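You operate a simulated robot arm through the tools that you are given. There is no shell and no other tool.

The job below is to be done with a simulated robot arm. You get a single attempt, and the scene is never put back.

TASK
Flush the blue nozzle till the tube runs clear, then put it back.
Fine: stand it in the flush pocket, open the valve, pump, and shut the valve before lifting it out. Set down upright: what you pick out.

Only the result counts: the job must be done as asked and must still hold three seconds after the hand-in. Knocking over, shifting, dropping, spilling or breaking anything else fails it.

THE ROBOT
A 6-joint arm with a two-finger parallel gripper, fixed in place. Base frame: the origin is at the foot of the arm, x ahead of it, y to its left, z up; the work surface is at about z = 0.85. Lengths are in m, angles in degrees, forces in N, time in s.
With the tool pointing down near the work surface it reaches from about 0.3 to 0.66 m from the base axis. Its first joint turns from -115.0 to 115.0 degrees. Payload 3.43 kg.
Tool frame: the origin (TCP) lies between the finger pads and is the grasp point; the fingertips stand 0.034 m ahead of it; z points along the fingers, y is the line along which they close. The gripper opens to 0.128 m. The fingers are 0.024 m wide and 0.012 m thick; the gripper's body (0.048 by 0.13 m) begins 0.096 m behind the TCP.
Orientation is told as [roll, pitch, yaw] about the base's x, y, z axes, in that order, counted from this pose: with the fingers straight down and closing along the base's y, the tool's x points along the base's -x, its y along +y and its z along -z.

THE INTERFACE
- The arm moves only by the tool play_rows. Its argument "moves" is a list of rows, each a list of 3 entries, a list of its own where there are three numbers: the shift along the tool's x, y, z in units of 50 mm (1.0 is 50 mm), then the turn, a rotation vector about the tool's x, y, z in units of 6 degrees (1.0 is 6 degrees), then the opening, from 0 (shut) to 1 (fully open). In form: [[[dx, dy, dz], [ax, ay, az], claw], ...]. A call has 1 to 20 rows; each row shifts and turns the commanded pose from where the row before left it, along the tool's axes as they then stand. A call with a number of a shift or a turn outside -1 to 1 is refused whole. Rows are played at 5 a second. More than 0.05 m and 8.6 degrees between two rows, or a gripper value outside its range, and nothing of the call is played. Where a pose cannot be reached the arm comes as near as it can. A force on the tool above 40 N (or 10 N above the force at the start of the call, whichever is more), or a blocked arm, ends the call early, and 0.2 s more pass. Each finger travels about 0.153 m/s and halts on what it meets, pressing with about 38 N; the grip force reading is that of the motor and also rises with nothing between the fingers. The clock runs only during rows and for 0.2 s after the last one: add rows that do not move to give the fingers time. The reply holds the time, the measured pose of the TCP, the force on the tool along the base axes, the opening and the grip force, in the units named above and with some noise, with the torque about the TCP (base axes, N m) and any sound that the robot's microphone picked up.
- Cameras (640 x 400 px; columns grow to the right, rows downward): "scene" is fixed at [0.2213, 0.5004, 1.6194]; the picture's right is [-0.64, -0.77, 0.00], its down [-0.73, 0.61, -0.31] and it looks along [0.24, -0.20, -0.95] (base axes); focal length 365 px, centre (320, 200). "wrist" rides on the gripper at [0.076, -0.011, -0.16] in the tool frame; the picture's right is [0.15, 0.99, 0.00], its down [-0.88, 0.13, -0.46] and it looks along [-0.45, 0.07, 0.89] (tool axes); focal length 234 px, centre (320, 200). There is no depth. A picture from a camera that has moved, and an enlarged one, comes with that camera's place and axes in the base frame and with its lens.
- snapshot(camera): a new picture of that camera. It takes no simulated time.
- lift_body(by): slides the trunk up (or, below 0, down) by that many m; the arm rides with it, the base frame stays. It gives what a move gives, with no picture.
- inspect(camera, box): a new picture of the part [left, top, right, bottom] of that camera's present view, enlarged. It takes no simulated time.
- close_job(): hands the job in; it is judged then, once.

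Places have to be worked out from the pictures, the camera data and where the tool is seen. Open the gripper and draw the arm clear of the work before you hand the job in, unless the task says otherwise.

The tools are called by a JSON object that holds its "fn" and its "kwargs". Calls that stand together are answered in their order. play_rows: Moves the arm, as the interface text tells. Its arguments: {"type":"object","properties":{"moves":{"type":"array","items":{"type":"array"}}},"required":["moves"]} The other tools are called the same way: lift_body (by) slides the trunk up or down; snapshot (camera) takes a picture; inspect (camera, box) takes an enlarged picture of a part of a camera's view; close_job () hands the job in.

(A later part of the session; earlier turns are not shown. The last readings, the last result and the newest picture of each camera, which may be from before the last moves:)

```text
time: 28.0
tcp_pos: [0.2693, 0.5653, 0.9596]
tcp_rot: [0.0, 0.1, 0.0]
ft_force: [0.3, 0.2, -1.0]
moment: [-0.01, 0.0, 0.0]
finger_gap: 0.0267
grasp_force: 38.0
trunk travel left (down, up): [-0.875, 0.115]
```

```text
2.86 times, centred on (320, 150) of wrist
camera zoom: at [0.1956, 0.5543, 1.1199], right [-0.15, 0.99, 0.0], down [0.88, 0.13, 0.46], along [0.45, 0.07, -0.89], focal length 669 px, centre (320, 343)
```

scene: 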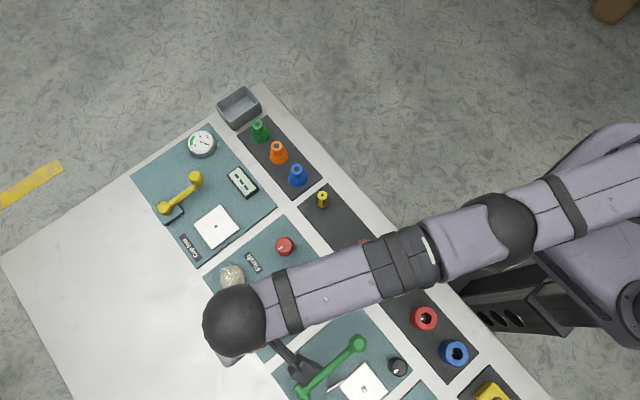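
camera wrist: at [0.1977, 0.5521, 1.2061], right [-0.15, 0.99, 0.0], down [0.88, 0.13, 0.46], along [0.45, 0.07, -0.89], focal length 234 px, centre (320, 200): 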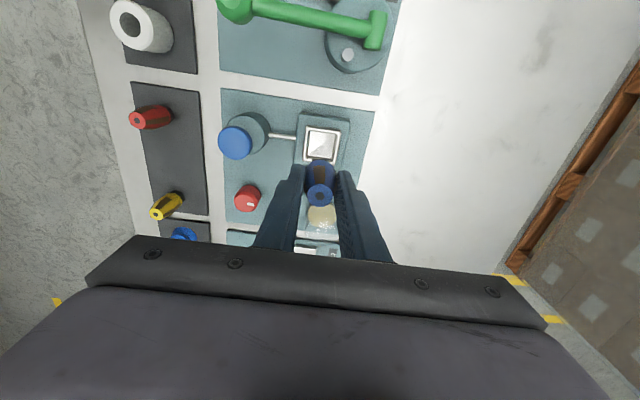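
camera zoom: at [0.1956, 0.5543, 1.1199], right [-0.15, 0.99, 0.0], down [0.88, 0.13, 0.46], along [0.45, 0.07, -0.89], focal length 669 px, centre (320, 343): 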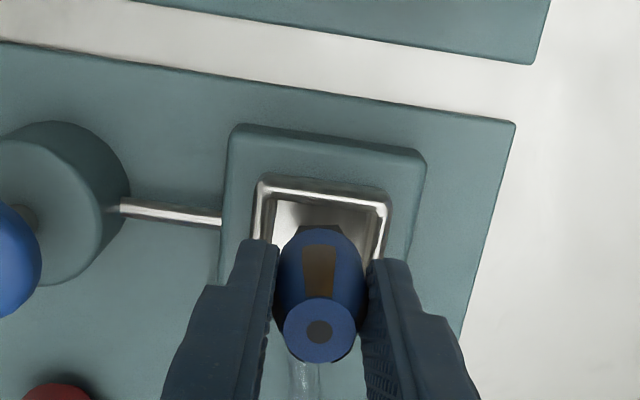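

Now the foot is centred in y and within 1.7 mm in x. I'll lower in 3 mm steps, watching for floor contact around z≈0.94.

{"fn": "play_rows", "kwargs": {"moves": [[[-0.02, 0, 0.06], [0, 0, 0], 0], [[0, 0, 0.06], [0, 0, 0], 0], [[0, 0, 0.06], [0, 0, 0], 0], [[0, 0, 0.06], [0, 0, 0], 0], [[0, 0, 0.06], [0, 0, 0], 0], [[0, 0, 0], [0, 0, 0], 0]]}}

{"fn": "inspect", "kwargs": {"camera": "wrist", "box": [240, 80, 400, 220]}}

```text
time: 29.4
tcp_pos: [0.2713, 0.5651, 0.946]
tcp_rot: [0.0, 0.0, 0.0]
ft_force: [-0.1, -0.2, -0.9]
moment: [0.04, 0.03, -0.01]
finger_gap: 0.0261
grasp_force: 38.5
trunk travel left (down, up): [-0.875, 0.115]
```

```text
2.86 times, centred on (320, 150) of wrist
camera zoom: at [0.1965, 0.5537, 1.1052], right [-0.15, 0.99, 0.0], down [0.88, 0.13, 0.46], along [0.45, 0.07, -0.89], focal length 669 px, centre (320, 343)
```

zoom: 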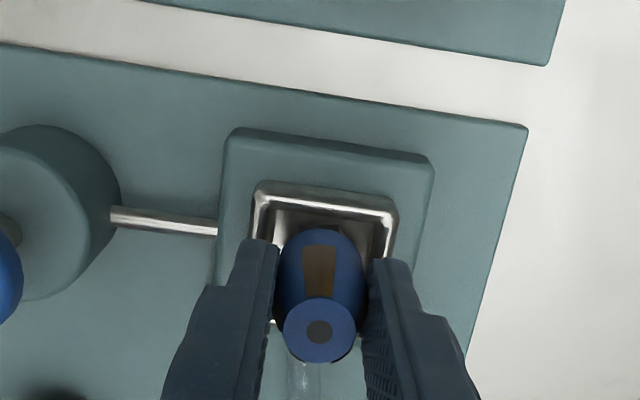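

No contact yet and the foot sits centred inside the rim outline. I'll continue down in 2–3 mm steps.

{"fn": "play_rows", "kwargs": {"moves": [[[0, 0, 0.05], [0, 0, 0], 0], [[0, 0, 0.05], [0, 0, 0], 0], [[0, 0, 0.05], [0, 0, 0], 0], [[0, 0, 0], [0, 0, 0], 0]]}}

{"fn": "inspect", "kwargs": {"camera": "wrist", "box": [240, 80, 400, 220]}}

```text
time: 30.4
tcp_pos: [0.2722, 0.5658, 0.94]
tcp_rot: [0.3, -0.1, -0.1]
ft_force: [-1.3, 1.8, 5.8]
moment: [0.05, 0.06, -0.02]
finger_gap: 0.0267
grasp_force: 38.2
trunk travel left (down, up): [-0.875, 0.115]
```

```text
2.86 times, centred on (320, 150) of wrist
camera zoom: at [0.1968, 0.5535, 1.0992], right [-0.15, 0.99, 0.0], down [0.88, 0.13, 0.46], along [0.45, 0.07, -0.89], focal length 669 px, centre (320, 343)
```

zoom: 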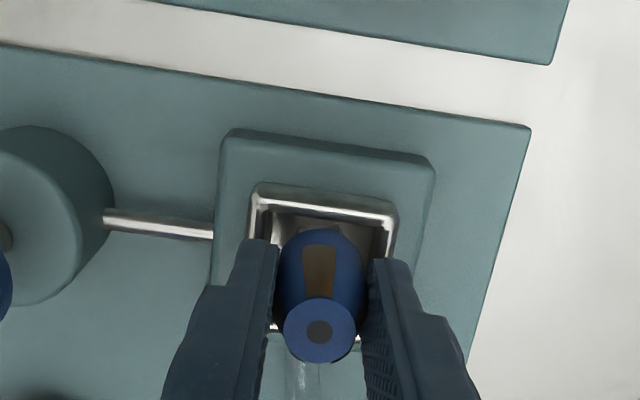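

Contact force of ~6 N appeared at z≈0.940, which matches the expected pocket floor. I'll release gently and rise straight up to clear the nozzle.

{"fn": "play_rows", "kwargs": {"moves": [[[0, 0, 0], [0, 0, 0], 0.25], [[0, 0, 0], [0, 0, 0], 0.3], [[0, 0, 0], [0, 0, 0], 0.4], [[0, 0, 0], [0, 0, 0], 0.45], [[0, 0, 0], [0, 0, 0], 0.45]]}}

{"fn": "inspect", "kwargs": {"camera": "wrist", "box": [240, 80, 400, 220]}}

```text
time: 31.6
tcp_pos: [0.2732, 0.5642, 0.9377]
tcp_rot: [0.1, 0.0, 0.0]
ft_force: [-0.1, 0.3, 0.8]
moment: [0.03, 0.0, -0.02]
finger_gap: 0.0576
grasp_force: 0.0
trunk travel left (down, up): [-0.875, 0.115]
```

```text
2.86 times, centred on (320, 150) of wrist
camera zoom: at [0.1974, 0.5535, 1.098], right [-0.15, 0.99, 0.0], down [0.88, 0.13, 0.46], along [0.45, 0.07, -0.89], focal length 669 px, centre (320, 343)
```

zoom: 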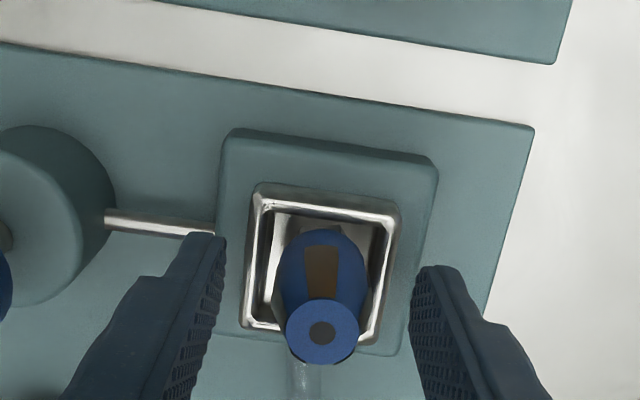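

The nozzle stands in the pocket with the fingers clear. I'll rise straight up and look from above.

{"fn": "play_rows", "kwargs": {"moves": [[[0, 0, -0.3], [0, 0, 0], 0.45], [[0, 0, -0.6], [0, 0, 0], 0.45], [[0, 0, -0.8], [0, 0, 0], 0.45], [[0.3, -0.8, 0], [0, 0, 0], 0.45], [[0.3, -0.8, 0], [0, 0, 0], 0.45], [[0, 0, 0], [0, 0, 0], 0.45]]}}

{"fn": "snapshot", "kwargs": {"camera": "wrist"}}

{"fn": "inspect", "kwargs": {"camera": "wrist", "box": [270, 70, 430, 230]}}

{"fn": "inspect", "kwargs": {"camera": "scene", "box": [205, 225, 345, 365]}}

```text
time: 33.0
tcp_pos: [0.2714, 0.5568, 1.0215]
tcp_rot: [-0.1, -0.1, 0.1]
ft_force: [-0.2, 0.1, 0.9]
moment: [0.0, -0.01, 0.0]
finger_gap: 0.0575
grasp_force: 0.0
out of reach, approached as far as the arm can: row 2, 3, 4, 5
trunk travel left (down, up): [-0.875, 0.115]
```

```text
taken
camera wrist: at [0.1957, 0.546, 1.1822], right [-0.15, 0.99, 0.0], down [0.88, 0.13, 0.45], along [0.45, 0.07, -0.89], focal length 234 px, centre (320, 200)
```

wrist: 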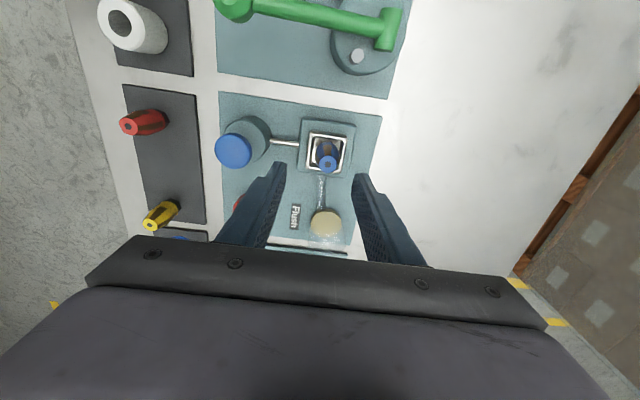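

```text
2.50 times, centred on (350, 150) of wrist
camera zoom: at [0.1957, 0.546, 1.1822], right [-0.15, 0.99, 0.0], down [0.88, 0.13, 0.45], along [0.45, 0.07, -0.89], focal length 585 px, centre (245, 325)
```

zoom: 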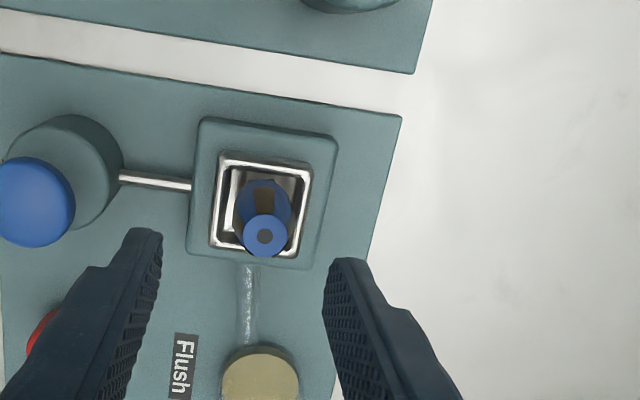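

```text
2.86 times, centred on (275, 295) of scene
camera zoom: at [0.2213, 0.5004, 1.6194], right [-0.64, -0.77, 0.0], down [-0.73, 0.61, -0.31], along [0.24, -0.2, -0.95], focal length 1042 px, centre (449, -71)
```

zoom: 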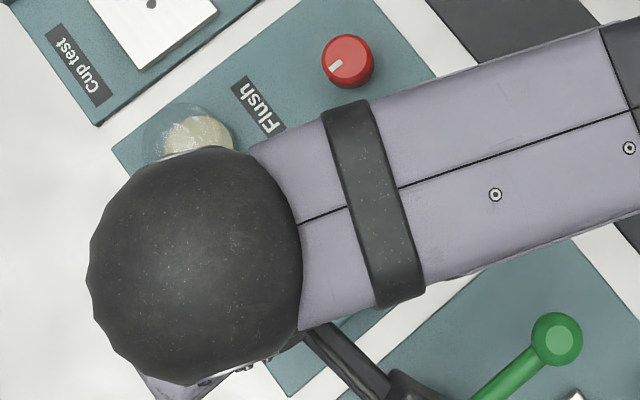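

The nozzle stands upright in the pocket and the tube is still clear of flow. The arm sits at full stretch and didn't retract sideways; I'll try drawing it inward (-y, -x) in smaller steps.

{"fn": "play_rows", "kwargs": {"moves": [[[0.1, -0.3, 0], [0, 0, 0], 0.45], [[0.1, -0.3, 0], [0, 0, 0], 0.45], [[0, 0, 0], [0, 0, 0], 0.45]]}}

```text
time: 33.8
tcp_pos: [0.2712, 0.5564, 1.025]
tcp_rot: [-0.1, 0.0, 0.0]
ft_force: [-0.4, 0.4, 0.2]
moment: [0.0, -0.02, -0.02]
finger_gap: 0.0575
grasp_force: 0.1
out of reach, approached as far as the arm can: row 1, 2
trunk travel left (down, up): [-0.875, 0.115]
```

Still stuck at the stretched configuration. Vertical moves worked before, so I'll come down 2.5 cm (tips still above the nozzle top) toward the better-reach height and see where it goes.

{"fn": "play_rows", "kwargs": {"moves": [[[0, 0, 0.25], [0, 0, 0], 0.45], [[0, 0, 0.25], [0, 0, 0], 0.45], [[0, 0, 0], [0, 0, 0], 0.45]]}}

```text
time: 34.6
tcp_pos: [0.2707, 0.5595, 1.0005]
tcp_rot: [-0.1, -0.1, 0.0]
ft_force: [-0.5, -0.2, -0.5]
moment: [0.01, 0.0, -0.01]
finger_gap: 0.0576
grasp_force: 0.1
trunk travel left (down, up): [-0.875, 0.115]
```

That was accepted without a warning. Now I'll try small inward steps at this height.

{"fn": "play_rows", "kwargs": {"moves": [[[0.05, -0.1, 0], [0, 0, 0], 0.45], [[0.1, -0.2, 0], [0, 0, 0], 0.45], [[0.15, -0.3, 0], [0, 0, 0], 0.45], [[0, 0, 0], [0, 0, 0], 0.45]]}}

```text
time: 35.6
tcp_pos: [0.2686, 0.5607, 1.002]
tcp_rot: [-0.1, -0.1, 0.0]
ft_force: [0.2, 0.4, 0.3]
moment: [-0.01, 0.0, 0.0]
finger_gap: 0.0576
grasp_force: 0.0
out of reach, approached as far as the arm can: row 1, 2, 3
trunk travel left (down, up): [-0.875, 0.115]
```

Only sideways drift happened, so the elbow seems to have passed straight, and downward motion should unbend it. To do that safely above the nozzle, I'll raise the trunk 0.1 m and then lower the arm.

{"fn": "lift_body", "kwargs": {"by": 0.1}}

{"fn": "play_rows", "kwargs": {"moves": [[[0, 0, 0.3], [0, 0, 0], 0.45], [[0, 0, 0.3], [0, 0, 0], 0.45], [[0, 0, 0.3], [0, 0, 0], 0.45], [[0, 0, 0.3], [0, 0, 0], 0.45], [[0, 0, 0.3], [0, 0, 0], 0.45], [[0, 0, 0], [0, 0, 0], 0.45]]}}

```text
time: 36.9
tcp_pos: [0.2684, 0.5605, 1.1027]
tcp_rot: [0.0, 0.0, 0.0]
ft_force: [-0.2, 0.1, -0.5]
moment: [-0.01, -0.01, -0.01]
finger_gap: 0.0575
grasp_force: 0.0
trunk travel left (down, up): [-0.975, 0.015]
```

```text
time: 38.3
tcp_pos: [0.2704, 0.5615, 1.0267]
tcp_rot: [-0.2, 0.1, 0.0]
ft_force: [-0.2, -0.3, -0.1]
moment: [-0.04, 0.0, 0.03]
finger_gap: 0.0579
grasp_force: 0.1
out of reach, approached as far as the arm can: row 3
trunk travel left (down, up): [-0.975, 0.015]
```

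Now at z≈1.027 with the elbow expected on its normal side. I'll try drawing inward (-y, -x).

{"fn": "play_rows", "kwargs": {"moves": [[[0.1, -0.2, 0], [0, 0, 0], 0.45], [[0.15, -0.3, 0], [0, 0, 0], 0.45], [[0.15, -0.4, 0], [0, 0, 0], 0.45], [[0, 0, 0], [0, 0, 0], 0.45]]}}

```text
time: 39.3
tcp_pos: [0.2697, 0.5617, 1.0256]
tcp_rot: [-0.2, 0.1, -0.1]
ft_force: [0.7, -0.3, -0.7]
moment: [0.02, 0.04, 0.04]
finger_gap: 0.0579
grasp_force: 0.1
out of reach, approached as far as the arm can: row 1, 2, 3
trunk travel left (down, up): [-0.975, 0.015]
```

Inward motion still isn't solved from this stretched pose. I'll try a combined up-and-inward motion in free space so the shoulder and elbow both have to move.

{"fn": "play_rows", "kwargs": {"moves": [[[0.2, -0.4, -0.7], [0, 0, 0], 0.45], [[0.2, -0.4, -0.7], [0, 0, 0], 0.45], [[0.2, -0.4, -0.7], [0, 0, 0], 0.45], [[0, 0, 0], [0, 0, 0], 0.45]]}}

```text
time: 40.3
tcp_pos: [0.2557, 0.5604, 1.1366]
tcp_rot: [-0.2, 0.1, 0.0]
ft_force: [0.3, 1.0, 0.5]
moment: [-0.02, 0.01, 0.03]
finger_gap: 0.0576
grasp_force: 0.1
out of reach, approached as far as the arm can: row 1, 2, 3
trunk travel left (down, up): [-0.975, 0.015]
```

The arm followed its outer arc upward. I'll keep going up with a modest inward component to see whether it leaves the stretched configuration.

{"fn": "play_rows", "kwargs": {"moves": [[[0.1, -0.3, -0.8], [0, 0, 0], 0.45], [[0.1, -0.3, -0.8], [0, 0, 0], 0.45], [[0.1, -0.3, -0.8], [0, 0, 0], 0.45], [[0, 0, 0], [0, 0, 0], 0.45]]}}

{"fn": "snapshot", "kwargs": {"camera": "scene"}}

```text
time: 41.3
tcp_pos: [0.2477, 0.5289, 1.2593]
tcp_rot: [-0.4, 0.1, 0.0]
ft_force: [-0.6, -0.1, -0.2]
moment: [-0.04, 0.03, -0.01]
finger_gap: 0.0575
grasp_force: 0.0
out of reach, approached as far as the arm can: row 1, 2
trunk travel left (down, up): [-0.975, 0.015]
```

```text
taken
```

scene: 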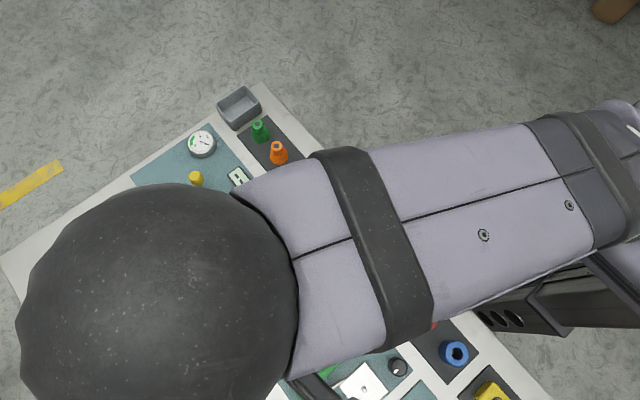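

The last row was accepted, so the arm may be free now. I'll try inward at this height.

{"fn": "play_rows", "kwargs": {"moves": [[[0.1, -0.4, 0], [0, 0, 0], 0.45], [[0.1, -0.5, 0], [0, 0, 0], 0.45], [[0.1, -0.6, 0], [0, 0, 0], 0.45], [[0, 0, 0], [0, 0, 0], 0.45]]}}

```text
time: 42.3
tcp_pos: [0.2479, 0.5274, 1.2583]
tcp_rot: [-0.3, 0.2, 0.0]
ft_force: [-0.4, 0.1, 0.4]
moment: [-0.01, 0.03, -0.02]
finger_gap: 0.0577
grasp_force: 0.0
out of reach, approached as far as the arm can: row 1, 2, 3
trunk travel left (down, up): [-0.975, 0.015]
```

Still on the outer arc. I'll continue upward with more inward bias for a few rows, since the space above is free.

{"fn": "play_rows", "kwargs": {"moves": [[[0.15, -0.4, -0.7], [0, 0, 0], 0.45], [[0.15, -0.4, -0.7], [0, 0, 0], 0.45], [[0.15, -0.4, -0.7], [0, 0, 0], 0.45], [[0, 0, 0], [0, 0, 0], 0.45]]}}

```text
time: 43.3
tcp_pos: [0.2239, 0.4665, 1.3748]
tcp_rot: [-0.2, 0.1, 0.0]
ft_force: [-0.4, 0.5, 0.1]
moment: [-0.03, 0.0, 0.0]
finger_gap: 0.0574
grasp_force: 0.0
out of reach, approached as far as the arm can: row 1, 2
trunk travel left (down, up): [-0.975, 0.015]
```

Let me test a plain inward step again from here.

{"fn": "play_rows", "kwargs": {"moves": [[[0.15, -0.4, 0], [0, 0, 0], 0.45], [[0.15, -0.4, 0], [0, 0, 0], 0.45], [[0, 0, 0], [0, 0, 0], 0.45]]}}

```text
time: 44.1
tcp_pos: [0.2091, 0.426, 1.3749]
tcp_rot: [0.0, 0.0, 0.0]
ft_force: [-0.4, 0.0, 0.3]
moment: [-0.02, 0.02, 0.05]
finger_gap: 0.0573
grasp_force: 0.0
trunk travel left (down, up): [-0.975, 0.015]
```

That worked: the arm bends freely again and is back to exact orientation. I'll lower the trunk by 0.11 m (to 0.06 below its start height), which puts the best reach right at working height.

{"fn": "lift_body", "kwargs": {"by": -0.11}}

{"fn": "play_rows", "kwargs": {"moves": [[[0, 0, 0.8], [0, 0, 0], 0.45], [[0, 0, 0.8], [0, 0, 0], 0.45], [[0, 0, 0.8], [0, 0, 0], 0.45], [[0, 0, 0], [0, 0, 0], 0.45]]}}

{"fn": "snapshot", "kwargs": {"camera": "scene"}}

{"fn": "snapshot", "kwargs": {"camera": "wrist"}}

```text
time: 45.5
tcp_pos: [0.2076, 0.4256, 1.2673]
tcp_rot: [-0.1, 0.1, 0.0]
ft_force: [0.6, -1.2, -0.4]
moment: [-0.01, 0.0, -0.01]
finger_gap: 0.0575
grasp_force: 0.1
trunk travel left (down, up): [-0.865, 0.125]
```

```text
time: 46.5
tcp_pos: [0.2082, 0.4251, 1.1493]
tcp_rot: [0.0, 0.0, -0.1]
ft_force: [-0.7, 0.2, -0.4]
moment: [0.02, -0.02, 0.0]
finger_gap: 0.0578
grasp_force: 0.1
trunk travel left (down, up): [-0.865, 0.125]
```

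```text
taken
```

scene: 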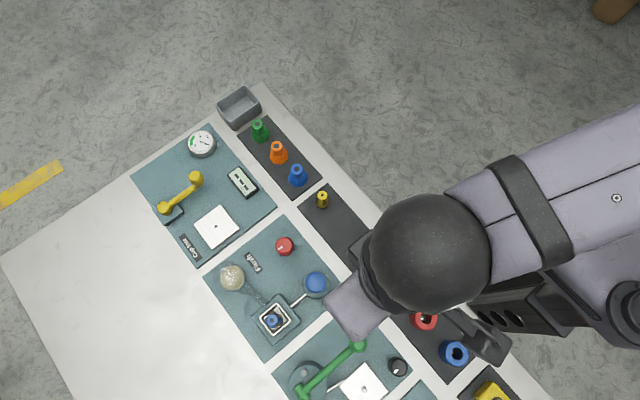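

```text
taken
camera wrist: at [0.1328, 0.413, 1.3086], right [-0.15, 0.99, 0.0], down [0.88, 0.13, 0.46], along [0.45, 0.07, -0.89], focal length 234 px, centre (320, 200)
```

wrist: 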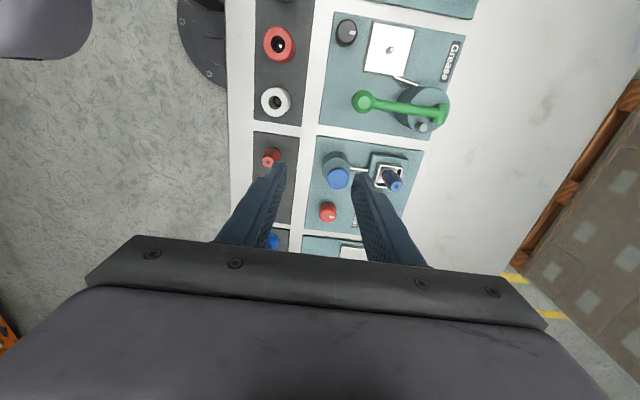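

The arm is well behaved now, and the scene camera has a free view of the station. I'll check the nozzle, knob and tube up close.

{"fn": "inspect", "kwargs": {"camera": "scene", "box": [215, 235, 335, 355]}}

{"fn": "inspect", "kwargs": {"camera": "scene", "box": [255, 300, 295, 340]}}

{"fn": "inspect", "kwargs": {"camera": "scene", "box": [265, 230, 305, 265]}}

```text
3.33 times, centred on (275, 295) of scene
camera zoom: at [0.2213, 0.5004, 1.6194], right [-0.64, -0.77, 0.0], down [-0.73, 0.61, -0.31], along [0.24, -0.2, -0.95], focal length 1216 px, centre (470, -117)
```

zoom: 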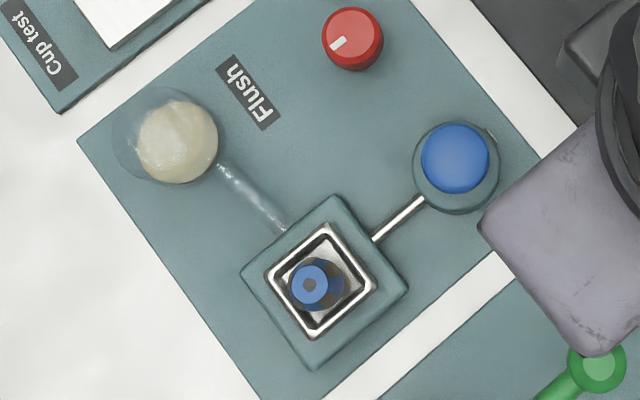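

```text
10.00 times, centred on (275, 320) of scene
camera zoom: at [0.2213, 0.5004, 1.6194], right [-0.64, -0.77, 0.0], down [-0.73, 0.61, -0.31], along [0.24, -0.2, -0.95], focal length 3647 px, centre (770, -1000)
```

zoom: 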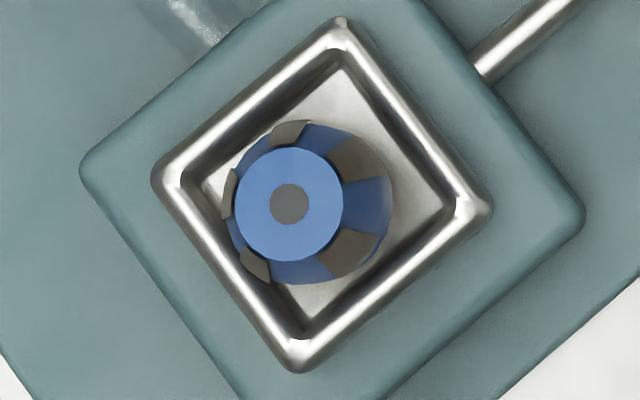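

```text
11.43 times, centred on (285, 248) of scene
camera zoom: at [0.2213, 0.5004, 1.6194], right [-0.64, -0.77, 0.0], down [-0.73, 0.61, -0.31], along [0.24, -0.2, -0.95], focal length 4168 px, centre (720, -343)
```

zoom: 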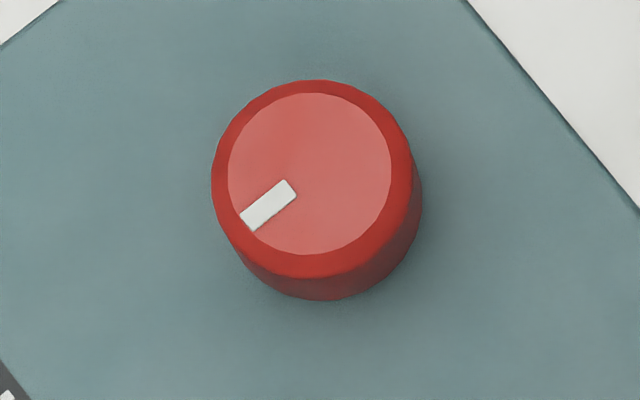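

The nozzle stands upright and centred in the pocket; the knob centre is at (0.378, 0.464) with its mark toward +y. I'll move the open gripper above the knob and verify alignment.

{"fn": "play_rows", "kwargs": {"moves": [[[-0.68, 0.156, 0.596], [0, 0, 0], 0.5], [[-0.68, 0.156, 0.596], [0, 0, 0], 0.5], [[-0.68, 0.156, 0.596], [0, 0, 0], 0.5], [[-0.68, 0.156, 0.596], [0, 0, 0], 0.5], [[-0.68, 0.156, 0.596], [0, 0, 0], 0.5], [[0, 0, 0], [0, 0, 0], 0.5], [[0, 0, 0], [0, 0, 0], 0.5]]}}

{"fn": "inspect", "kwargs": {"camera": "wrist", "box": [240, 80, 400, 220]}}

```text
time: 48.1
tcp_pos: [0.3758, 0.4632, 0.9957]
tcp_rot: [-0.1, 0.1, 0.0]
ft_force: [0.2, 0.7, 0.0]
moment: [0.0, 0.01, 0.0]
finger_gap: 0.0642
grasp_force: 0.1
trunk travel left (down, up): [-0.865, 0.125]
```

```text
2.86 times, centred on (320, 150) of wrist
camera zoom: at [0.3013, 0.4519, 1.1554], right [-0.15, 0.99, 0.0], down [0.88, 0.13, 0.45], along [0.45, 0.06, -0.89], focal length 669 px, centre (320, 343)
```

zoom: 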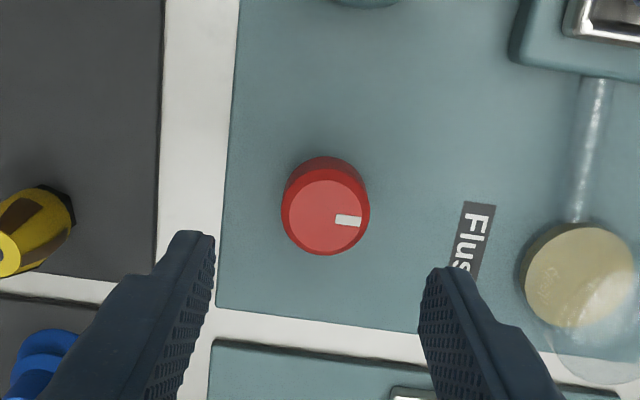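

Knob centre resolves to (0.3783, 0.4649). I'll correct 2.5 mm/1.7 mm and descend so the fingertips flank the knob about 8 mm above the mat.

{"fn": "play_rows", "kwargs": {"moves": [[[-0.05, 0.034, 0.5], [0, 0, 0], 0.5], [[0, 0, 0.5], [0, 0, 0], 0.5], [[0, 0, 0.5], [0, 0, 0], 0.5], [[0, 0, 0.4], [0, 0, 0], 0.5], [[0, 0, 0], [0, 0, 0], 0.5], [[0, 0, 0], [0, 0, 0], 0.5]]}}

{"fn": "inspect", "kwargs": {"camera": "wrist", "box": [240, 80, 400, 220]}}

```text
time: 49.5
tcp_pos: [0.3789, 0.4662, 0.9022]
tcp_rot: [-0.1, 0.0, -0.1]
ft_force: [0.1, -0.7, 0.1]
moment: [0.01, 0.02, 0.0]
finger_gap: 0.064
grasp_force: 0.1
trunk travel left (down, up): [-0.865, 0.125]
```

```text
2.86 times, centred on (320, 150) of wrist
camera zoom: at [0.304, 0.4544, 1.062], right [-0.15, 0.99, 0.0], down [0.88, 0.13, 0.45], along [0.45, 0.07, -0.89], focal length 669 px, centre (320, 343)
```

zoom: 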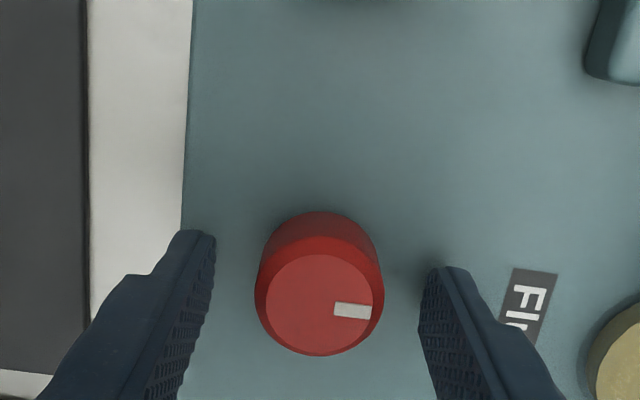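

Aligned within a millimetre. I'll close on the knob gently.

{"fn": "play_rows", "kwargs": {"moves": [[[0, 0, 0], [0, 0, 0], 0.4], [[0, 0, 0], [0, 0, 0], 0.33], [[0, 0, 0], [0, 0, 0], 0.28], [[0, 0, 0], [0, 0, 0], 0.2], [[0, 0, 0], [0, 0, 0], 0.2]]}}

```text
time: 50.7
tcp_pos: [0.3792, 0.4652, 0.902]
tcp_rot: [-0.1, 0.1, 0.0]
ft_force: [-0.4, -3.4, 0.0]
moment: [-0.2, -0.02, 0.01]
finger_gap: 0.0355
grasp_force: 45.1
trunk travel left (down, up): [-0.865, 0.125]
```

Knob held at 35.5 mm. I'll test-turn 12° counter-clockwise (seen from above) and read the torque about the vertical axis.

{"fn": "play_rows", "kwargs": {"moves": [[[0, 0, 0], [0, 0, -1], 0.2], [[0, 0, 0], [0, 0, -1], 0.2], [[0, 0, 0], [0, 0, 0], 0.2]]}}

{"fn": "inspect", "kwargs": {"camera": "wrist", "box": [240, 80, 400, 220]}}

```text
time: 51.5
tcp_pos: [0.3797, 0.4661, 0.9026]
tcp_rot: [-0.1, 0.1, 12.0]
ft_force: [-1.5, 0.0, -1.9]
moment: [0.18, 0.04, -0.85]
finger_gap: 0.0352
grasp_force: 45.2
trunk travel left (down, up): [-0.865, 0.125]
```

```text
2.86 times, centred on (320, 150) of wrist
camera zoom: at [0.3096, 0.4393, 1.0623], right [-0.35, 0.94, 0.0], down [0.83, 0.31, 0.45], along [0.43, 0.16, -0.89], focal length 669 px, centre (320, 343)
```

zoom: 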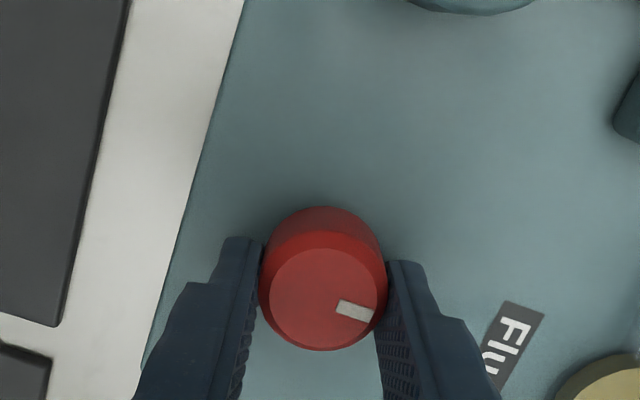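

Torque of -0.85 N·m and the mark didn't follow the fingers, so the knob is at its stop that way. I'll turn clockwise instead.

{"fn": "play_rows", "kwargs": {"moves": [[[0, 0, 0], [0, 0, 1], 0.2], [[0, 0, 0], [0, 0, 1], 0.2], [[0, 0, 0], [0, 0, 1], 0.2], [[0, 0, 0], [0, 0, 1], 0.2], [[0, 0, 0], [0, 0, 0], 0.2]]}}

{"fn": "inspect", "kwargs": {"camera": "wrist", "box": [240, 80, 400, 220]}}

```text
time: 52.7
tcp_pos: [0.3801, 0.4635, 0.9029]
tcp_rot: [-0.1, 0.0, -12.1]
ft_force: [-0.8, -8.8, 2.3]
moment: [-0.31, 0.59, 0.02]
finger_gap: 0.0352
grasp_force: 45.3
trunk travel left (down, up): [-0.865, 0.125]
```

```text
2.86 times, centred on (320, 150) of wrist
camera zoom: at [0.3049, 0.4689, 1.0622], right [0.06, 1.0, 0.0], down [0.89, -0.06, 0.46], along [0.45, -0.03, -0.89], focal length 669 px, centre (320, 343)
```

zoom: 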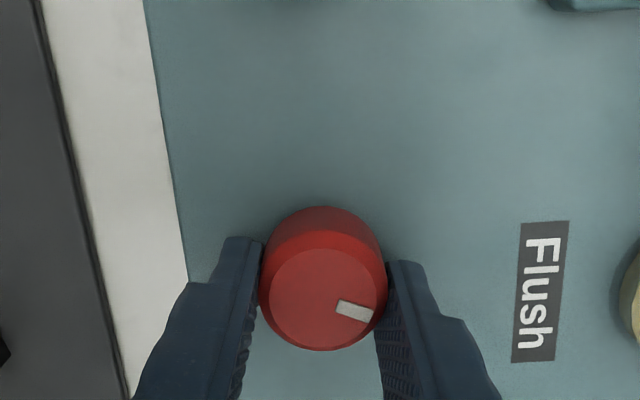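

The knob follows freely clockwise (mark fixed relative to the fingers, near-zero torque). I'll continue clockwise in stages and watch for the end stop.

{"fn": "play_rows", "kwargs": {"moves": [[[0, 0, 0], [0, 0, 1], 0.2], [[0, 0, 0], [0, 0, 1], 0.2], [[0, 0, 0], [0, 0, 1], 0.2], [[0, 0, 0], [0, 0, 1], 0.2], [[0, 0, 0], [0, 0, 0], 0.2]]}}

{"fn": "play_rows", "kwargs": {"moves": [[[0, 0, 0], [0, 0, 1], 0.2], [[0, 0, 0], [0, 0, 1], 0.2], [[0, 0, 0], [0, 0, 1], 0.2], [[0, 0, 0], [0, 0, 0], 0.2]]}}

{"fn": "inspect", "kwargs": {"camera": "wrist", "box": [240, 80, 400, 220]}}

```text
time: 53.9
tcp_pos: [0.3793, 0.463, 0.9019]
tcp_rot: [-0.4, 0.0, -36.1]
ft_force: [-6.4, -19.5, 2.8]
moment: [-0.16, 0.31, 0.1]
finger_gap: 0.0351
grasp_force: 44.8
trunk travel left (down, up): [-0.865, 0.125]
```

```text
time: 54.9
tcp_pos: [0.3782, 0.4612, 0.9023]
tcp_rot: [-0.7, -0.2, -54.2]
ft_force: [-9.0, -22.2, -3.9]
moment: [0.13, 0.7, 0.09]
finger_gap: 0.0353
grasp_force: 45.0
trunk travel left (down, up): [-0.865, 0.125]
```

```text
2.86 times, centred on (320, 150) of wrist
camera zoom: at [0.3268, 0.5168, 1.062], right [0.72, 0.7, -0.01], down [0.63, -0.63, 0.46], along [0.31, -0.33, -0.89], focal length 669 px, centre (320, 343)
```

zoom: 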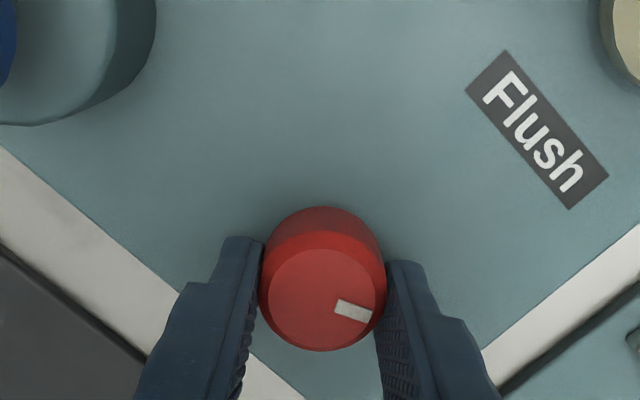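

The knob has turned 66° clockwise, but a side force has built up (-22 N in y) because the grip centre is slightly off the axis. I'll relax that by shifting the command ~4 mm in -y before turning further.

{"fn": "play_rows", "kwargs": {"moves": [[[-0.047, -0.071, 0], [0, 0, 0], 0.2], [[0, 0, 0], [0, 0, 0], 0.2]]}}

```text
time: 55.5
tcp_pos: [0.378, 0.4616, 0.9021]
tcp_rot: [-0.4, -0.1, -54.0]
ft_force: [-8.3, -9.4, -6.6]
moment: [-1.15, -0.29, 0.06]
finger_gap: 0.0353
grasp_force: 45.2
trunk travel left (down, up): [-0.865, 0.125]
```

Side force dropped to about 12 N. For a cleaner hold I'll open, look at the knob, re-centre and re-grip.

{"fn": "play_rows", "kwargs": {"moves": [[[0, 0, 0], [0, 0, 0], 0.3], [[0, 0, 0], [0, 0, 0], 0.45], [[0, 0, 0], [0, 0, 0], 0.45]]}}

{"fn": "inspect", "kwargs": {"camera": "wrist", "box": [240, 80, 400, 220]}}

{"fn": "inspect", "kwargs": {"camera": "scene", "box": [215, 235, 335, 355]}}

```text
time: 56.3
tcp_pos: [0.3804, 0.4617, 0.9024]
tcp_rot: [0.0, 0.0, -54.1]
ft_force: [-0.1, 0.3, 0.2]
moment: [0.03, 0.0, 0.01]
finger_gap: 0.0577
grasp_force: 0.2
trunk travel left (down, up): [-0.865, 0.125]
```

```text
2.86 times, centred on (320, 150) of wrist
camera zoom: at [0.3275, 0.5165, 1.0626], right [0.71, 0.7, 0.0], down [0.62, -0.64, 0.46], along [0.32, -0.33, -0.89], focal length 669 px, centre (320, 343)
```

zoom: 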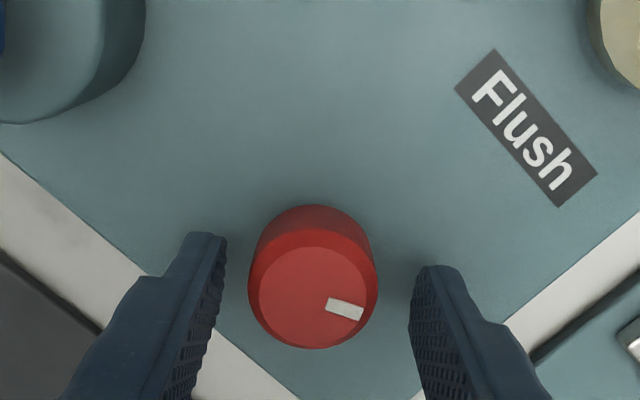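

```text
3.33 times, centred on (275, 295) of scene
camera zoom: at [0.2213, 0.5004, 1.6194], right [-0.64, -0.77, 0.0], down [-0.73, 0.61, -0.31], along [0.24, -0.2, -0.95], focal length 1216 px, centre (470, -117)
```

zoom: 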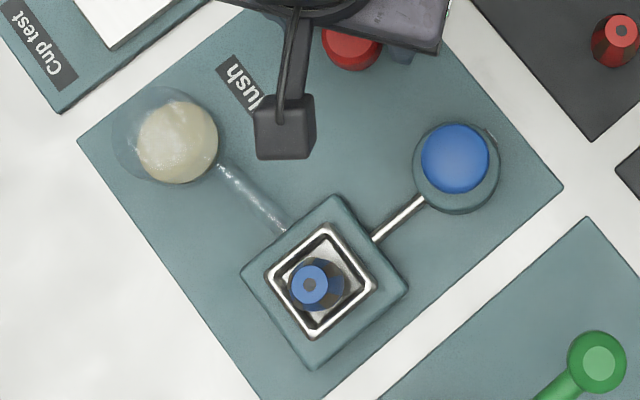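

Open and force-free, the knob sits ~1.4 mm off the finger midline. I'll make that small shift, re-grip and continue turning clockwise 18°.

{"fn": "play_rows", "kwargs": {"moves": [[[0.025, -0.028, 0], [0, 0, 0], 0.4], [[0, 0, 0], [0, 0, 0], 0.33], [[0, 0, 0], [0, 0, 0], 0.2], [[0, 0, 0], [0, 0, 0], 0.2], [[0, 0, 0], [0, 0, 1], 0.2], [[0, 0, 0], [0, 0, 1], 0.2], [[0, 0, 0], [0, 0, 1], 0.2], [[0, 0, 0], [0, 0, 0], 0.2]]}}

{"fn": "inspect", "kwargs": {"camera": "wrist", "box": [240, 80, 400, 220]}}

```text
time: 58.1
tcp_pos: [0.3765, 0.4595, 0.9021]
tcp_rot: [-0.4, -0.2, -72.1]
ft_force: [-7.8, -7.8, -7.7]
moment: [0.52, 0.5, 0.04]
finger_gap: 0.0352
grasp_force: 44.7
trunk travel left (down, up): [-0.865, 0.125]
```

```text
2.86 times, centred on (320, 150) of wrist
camera zoom: at [0.3437, 0.5298, 1.0613], right [0.9, 0.44, -0.01], down [0.4, -0.8, 0.46], along [0.2, -0.41, -0.89], focal length 669 px, centre (320, 343)
```

zoom: 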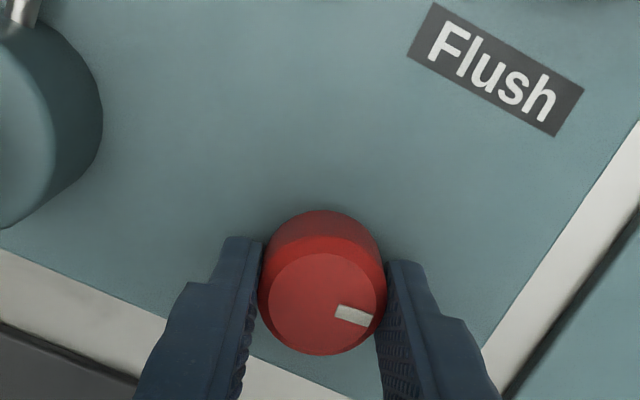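

84° turned with almost no torque so far. I'll continue in 6° steps to find the stop.

{"fn": "play_rows", "kwargs": {"moves": [[[0, 0, 0], [0, 0, 1], 0.2], [[0, 0, 0], [0, 0, 0.5], 0.2], [[0, 0, 0], [0, 0, 0], 0.2]]}}

{"fn": "inspect", "kwargs": {"camera": "wrist", "box": [240, 80, 400, 220]}}

```text
time: 58.9
tcp_pos: [0.3753, 0.4606, 0.9015]
tcp_rot: [-0.2, -0.4, -81.0]
ft_force: [-10.7, -10.7, -8.7]
moment: [-0.46, 0.2, 0.6]
finger_gap: 0.0352
grasp_force: 45.0
trunk travel left (down, up): [-0.865, 0.125]
```

```text
2.86 times, centred on (320, 150) of wrist
camera zoom: at [0.3538, 0.5347, 1.0613], right [0.95, 0.3, 0.0], down [0.27, -0.85, 0.46], along [0.13, -0.44, -0.89], focal length 669 px, centre (320, 343)
```

zoom: 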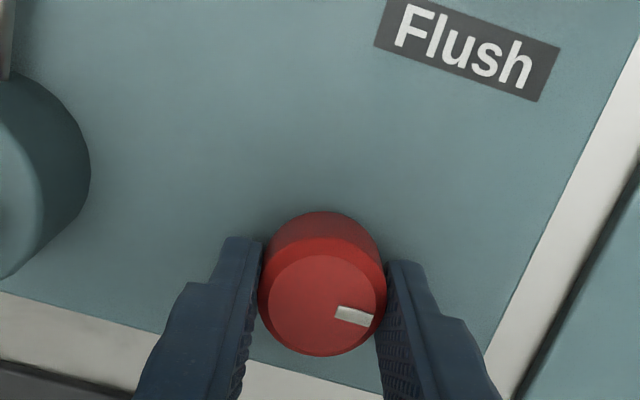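

A 0.6 N·m reaction at ~90° shows the stop: the valve is fully turned. I'll release it and rise straight up, then look at its mark.

{"fn": "play_rows", "kwargs": {"moves": [[[0, 0, 0], [0, 0, 0], 0.3], [[0, 0, 0], [0, 0, 0], 0.5], [[0, 0, -0.4], [0, 0, 0], 0.5], [[0, 0, -0.8], [0, 0, 0], 0.5], [[0, 0, -0.8], [0, 0, 0], 0.5], [[0, 0, 0], [0, 0, 0], 0.5]]}}

{"fn": "inspect", "kwargs": {"camera": "wrist", "box": [200, 40, 440, 240]}}

{"fn": "inspect", "kwargs": {"camera": "scene", "box": [215, 235, 335, 355]}}

```text
time: 60.3
tcp_pos: [0.3773, 0.4618, 1.0001]
tcp_rot: [-0.1, -0.1, -81.1]
ft_force: [0.0, -0.1, -0.4]
moment: [-0.03, -0.01, -0.01]
finger_gap: 0.064
grasp_force: 0.2
trunk travel left (down, up): [-0.865, 0.125]
```

```text
2.00 times, centred on (320, 140) of wrist
camera zoom: at [0.355, 0.5352, 1.1608], right [0.95, 0.3, 0.0], down [0.27, -0.85, 0.46], along [0.14, -0.44, -0.89], focal length 468 px, centre (320, 320)
```

zoom: 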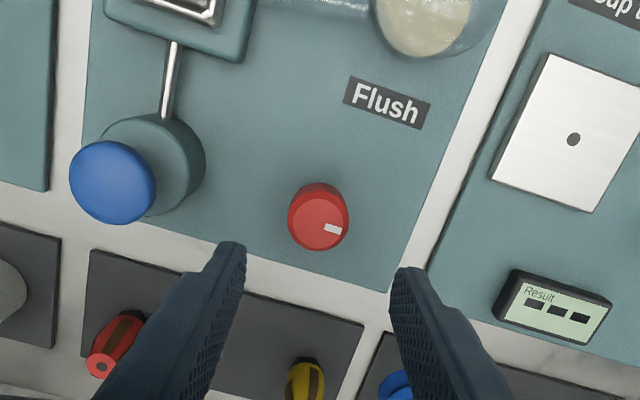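

```text
3.33 times, centred on (275, 295) of scene
camera zoom: at [0.2213, 0.5004, 1.6194], right [-0.64, -0.77, 0.0], down [-0.73, 0.61, -0.31], along [0.24, -0.2, -0.95], focal length 1216 px, centre (470, -117)
```

zoom: 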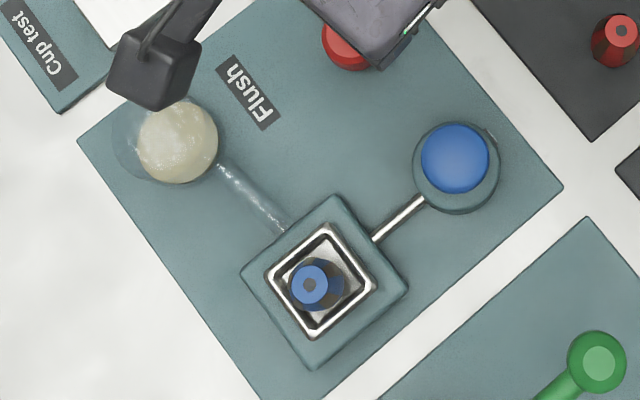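

The knob mark now points +x (90° clockwise). Next I'll close the fingers, return to yaw 0 and hover above the pump button at about (0.277, 0.465).

{"fn": "play_rows", "kwargs": {"moves": [[[0, 0, -0.4], [0, 0, -1], 0.3], [[0, 0, 0], [0, 0, -1], 0], [[0, 0, 0], [0, 0, -1], 0], [[0, 0, 0], [0, 0, -1], 0], [[0, 0, 0], [0, 0, -1], 0], [[0, 0, 0], [0, 0, -1], 0], [[0, 0, 0], [0, 0, -1], 0], [[0, 0, 0], [0, 0, -1], 0], [[0, 0, 0], [0, 0, -1], 0], [[0, 0, 0], [0, 0, -1], 0], [[0, 0, 0], [0, 0, -1], 0], [[0, 0, 0], [0, 0, -1], 0], [[0, 0, 0], [0, 0, -1], 0], [[0, 0, 0], [0, 0, -0.5], 0], [[0.67, 0.02, 0], [0, 0, 0], 0], [[0.67, 0.02, 0], [0, 0, 0], 0], [[0.66, 0.02, 0], [0, 0, 0], 0], [[0, 0, 0], [0, 0, 0], 0], [[0, 0, 0], [0, 0, 0], 0]]}}

{"fn": "inspect", "kwargs": {"camera": "wrist", "box": [240, 80, 400, 220]}}

{"fn": "inspect", "kwargs": {"camera": "scene", "box": [215, 235, 335, 355]}}

```text
time: 64.3
tcp_pos: [0.2777, 0.4651, 1.0212]
tcp_rot: [0.0, 0.0, 0.0]
ft_force: [0.5, -0.2, 0.0]
moment: [0.01, -0.01, -0.02]
finger_gap: 0.0
grasp_force: 33.4
trunk travel left (down, up): [-0.865, 0.125]
```

```text
2.86 times, centred on (320, 150) of wrist
camera zoom: at [0.2021, 0.4539, 1.1807], right [-0.15, 0.99, 0.0], down [0.88, 0.13, 0.46], along [0.45, 0.07, -0.89], focal length 669 px, centre (320, 343)
```

zoom: 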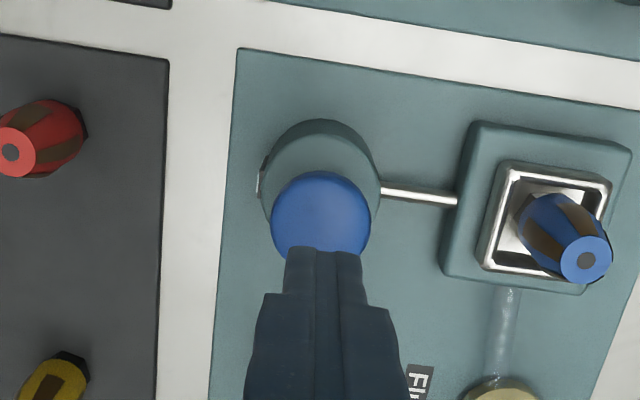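

```text
3.33 times, centred on (275, 295) of scene
camera zoom: at [0.2213, 0.5004, 1.6194], right [-0.64, -0.77, 0.0], down [-0.73, 0.61, -0.31], along [0.24, -0.2, -0.95], focal length 1216 px, centre (470, -117)
```

zoom: 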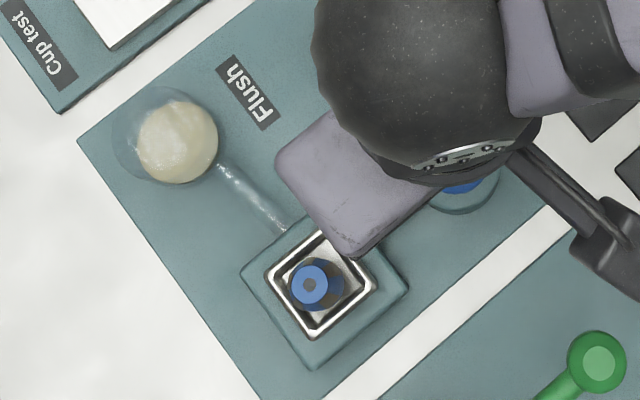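

Fingers are centred over the button within ~2 mm. I'll come down to just above it and then press in small steps, watching the force.

{"fn": "play_rows", "kwargs": {"moves": [[[0.03, 0, 0.4], [0, 0, 0], 0], [[0, 0, 0.4], [0, 0, 0], 0], [[0, 0, 0.1], [0, 0, 0], 0], [[0, 0, 0.1], [0, 0, 0], 0], [[0, 0, 0], [0, 0, 0], 0]]}}

{"fn": "inspect", "kwargs": {"camera": "wrist", "box": [240, 80, 440, 240]}}

```text
time: 65.5
tcp_pos: [0.2758, 0.4643, 0.9704]
tcp_rot: [0.0, 0.0, 0.0]
ft_force: [-1.7, 2.3, 3.4]
moment: [0.05, -0.01, 0.03]
finger_gap: 0.0002
grasp_force: 32.4
trunk travel left (down, up): [-0.865, 0.125]
```

```text
2.50 times, centred on (340, 160) of wrist
camera zoom: at [0.2004, 0.4529, 1.1306], right [-0.15, 0.99, 0.0], down [0.88, 0.13, 0.46], along [0.45, 0.07, -0.89], focal length 585 px, centre (270, 300)
```

zoom: 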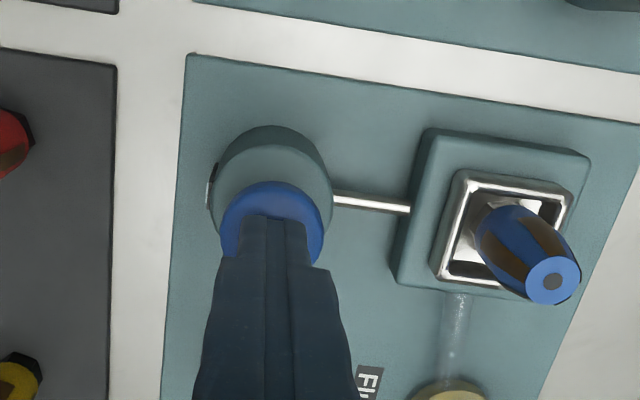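

Contact with the button: 3.4 N at z≈0.970. I'll press down in 5 mm steps and see the stroke and force.

{"fn": "play_rows", "kwargs": {"moves": [[[0, 0, 0.1], [0, 0, 0], 0], [[0, 0, 0.1], [0, 0, 0], 0], [[0, 0, 0.1], [0, 0, 0], 0], [[0, 0, 0], [0, 0, 0], 0]]}}

{"fn": "inspect", "kwargs": {"camera": "wrist", "box": [240, 80, 440, 240]}}

{"fn": "inspect", "kwargs": {"camera": "scene", "box": [215, 235, 335, 355]}}

```text
time: 66.5
tcp_pos: [0.2754, 0.4646, 0.9571]
tcp_rot: [0.0, 0.0, 0.0]
ft_force: [-0.8, -2.5, 6.9]
moment: [-0.06, 0.01, 0.05]
finger_gap: 0.0001
grasp_force: 32.8
trunk travel left (down, up): [-0.865, 0.125]
heard: click
```

```text
2.50 times, centred on (340, 160) of wrist
camera zoom: at [0.2007, 0.453, 1.1179], right [-0.15, 0.99, 0.0], down [0.88, 0.13, 0.46], along [0.45, 0.07, -0.89], focal length 585 px, centre (270, 300)
```

zoom: 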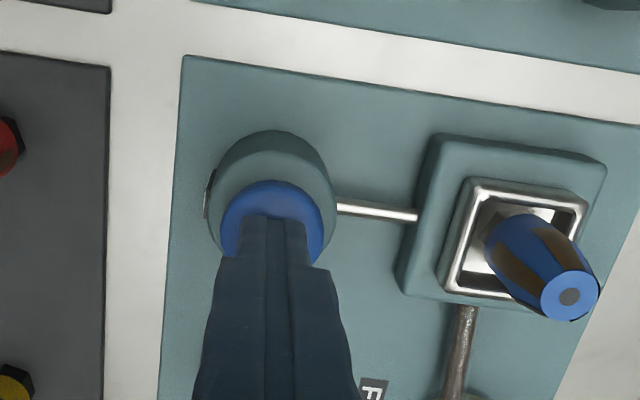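

```text
3.33 times, centred on (275, 295) of scene
camera zoom: at [0.2213, 0.5004, 1.6194], right [-0.64, -0.77, 0.0], down [-0.73, 0.61, -0.31], along [0.24, -0.2, -0.95], focal length 1216 px, centre (470, -117)
```

zoom: 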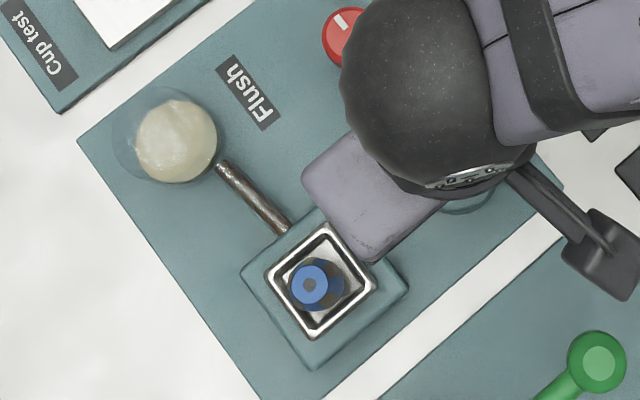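

A click sounded and the tube turned dark brown: one stroke registered and the dirt is flowing. I'll release the button fully and press again, checking the tube after each stroke.

{"fn": "play_rows", "kwargs": {"moves": [[[0, 0, -0.25], [0, 0, 0], 0], [[0, 0, -0.25], [0, 0, 0], 0], [[0, 0, 0], [0, 0, 0], 0], [[0, 0, 0.2], [0, 0, 0], 0], [[0, 0, 0.15], [0, 0, 0], 0], [[0, 0, 0.15], [0, 0, 0], 0], [[0, 0, 0], [0, 0, 0], 0]]}}

{"fn": "inspect", "kwargs": {"camera": "scene", "box": [215, 235, 335, 355]}}

{"fn": "inspect", "kwargs": {"camera": "wrist", "box": [240, 80, 440, 240]}}

```text
time: 68.1
tcp_pos: [0.2758, 0.4641, 0.9577]
tcp_rot: [-0.1, 0.0, 0.0]
ft_force: [-1.8, -0.7, 7.7]
moment: [-0.04, 0.04, 0.04]
finger_gap: 0.0001
grasp_force: 32.8
trunk travel left (down, up): [-0.865, 0.125]
heard: click
```

```text
3.33 times, centred on (275, 295) of scene
camera zoom: at [0.2213, 0.5004, 1.6194], right [-0.64, -0.77, 0.0], down [-0.73, 0.61, -0.31], along [0.24, -0.2, -0.95], focal length 1216 px, centre (470, -117)
```

zoom: 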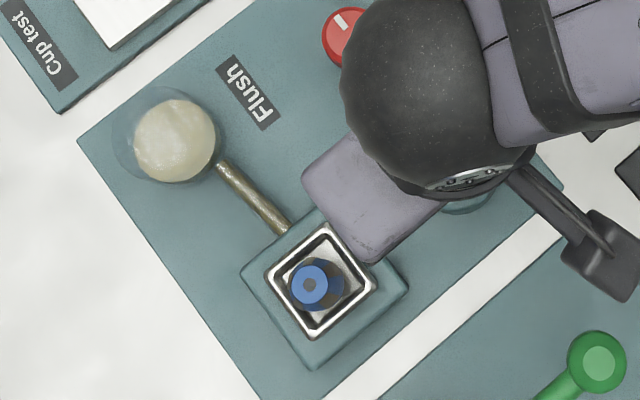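

```text
2.50 times, centred on (340, 160) of wrist
camera zoom: at [0.2004, 0.4533, 1.1174], right [-0.15, 0.99, 0.0], down [0.88, 0.13, 0.46], along [0.45, 0.07, -0.89], focal length 585 px, centre (270, 300)
```

zoom: 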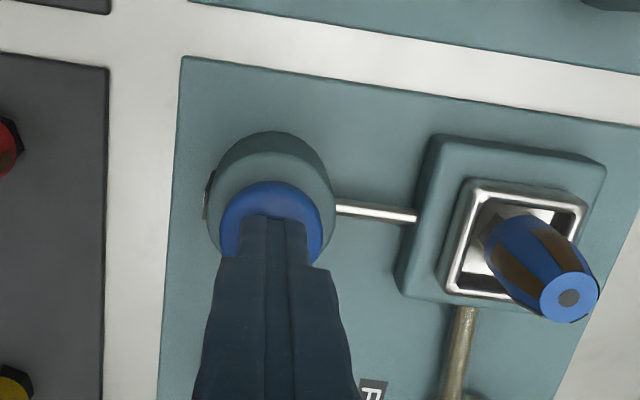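

The second stroke clicked and the tube is lighter (olive-brown). Another release and press.

{"fn": "play_rows", "kwargs": {"moves": [[[0, 0, -0.25], [0, 0, 0], 0], [[0, 0, -0.25], [0, 0, 0], 0], [[0, 0, 0], [0, 0, 0], 0], [[0, 0, 0.2], [0, 0, 0], 0], [[0, 0, 0.15], [0, 0, 0], 0], [[0, 0, 0.15], [0, 0, 0], 0], [[0, 0, 0], [0, 0, 0], 0]]}}

{"fn": "inspect", "kwargs": {"camera": "scene", "box": [215, 235, 335, 355]}}

```text
time: 69.7
tcp_pos: [0.2787, 0.4645, 0.9572]
tcp_rot: [0.0, 0.0, 0.1]
ft_force: [1.8, 2.1, 6.8]
moment: [0.08, -0.02, 0.02]
finger_gap: 0.0001
grasp_force: 32.8
trunk travel left (down, up): [-0.865, 0.125]
heard: click
```

```text
3.33 times, centred on (275, 295) of scene
camera zoom: at [0.2213, 0.5004, 1.6194], right [-0.64, -0.77, 0.0], down [-0.73, 0.61, -0.31], along [0.24, -0.2, -0.95], focal length 1216 px, centre (470, -117)
```

zoom: 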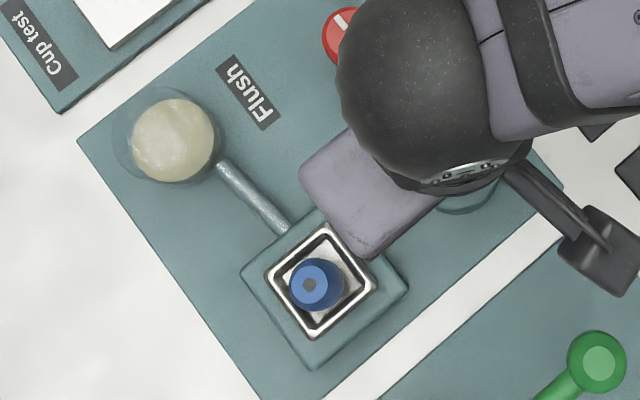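

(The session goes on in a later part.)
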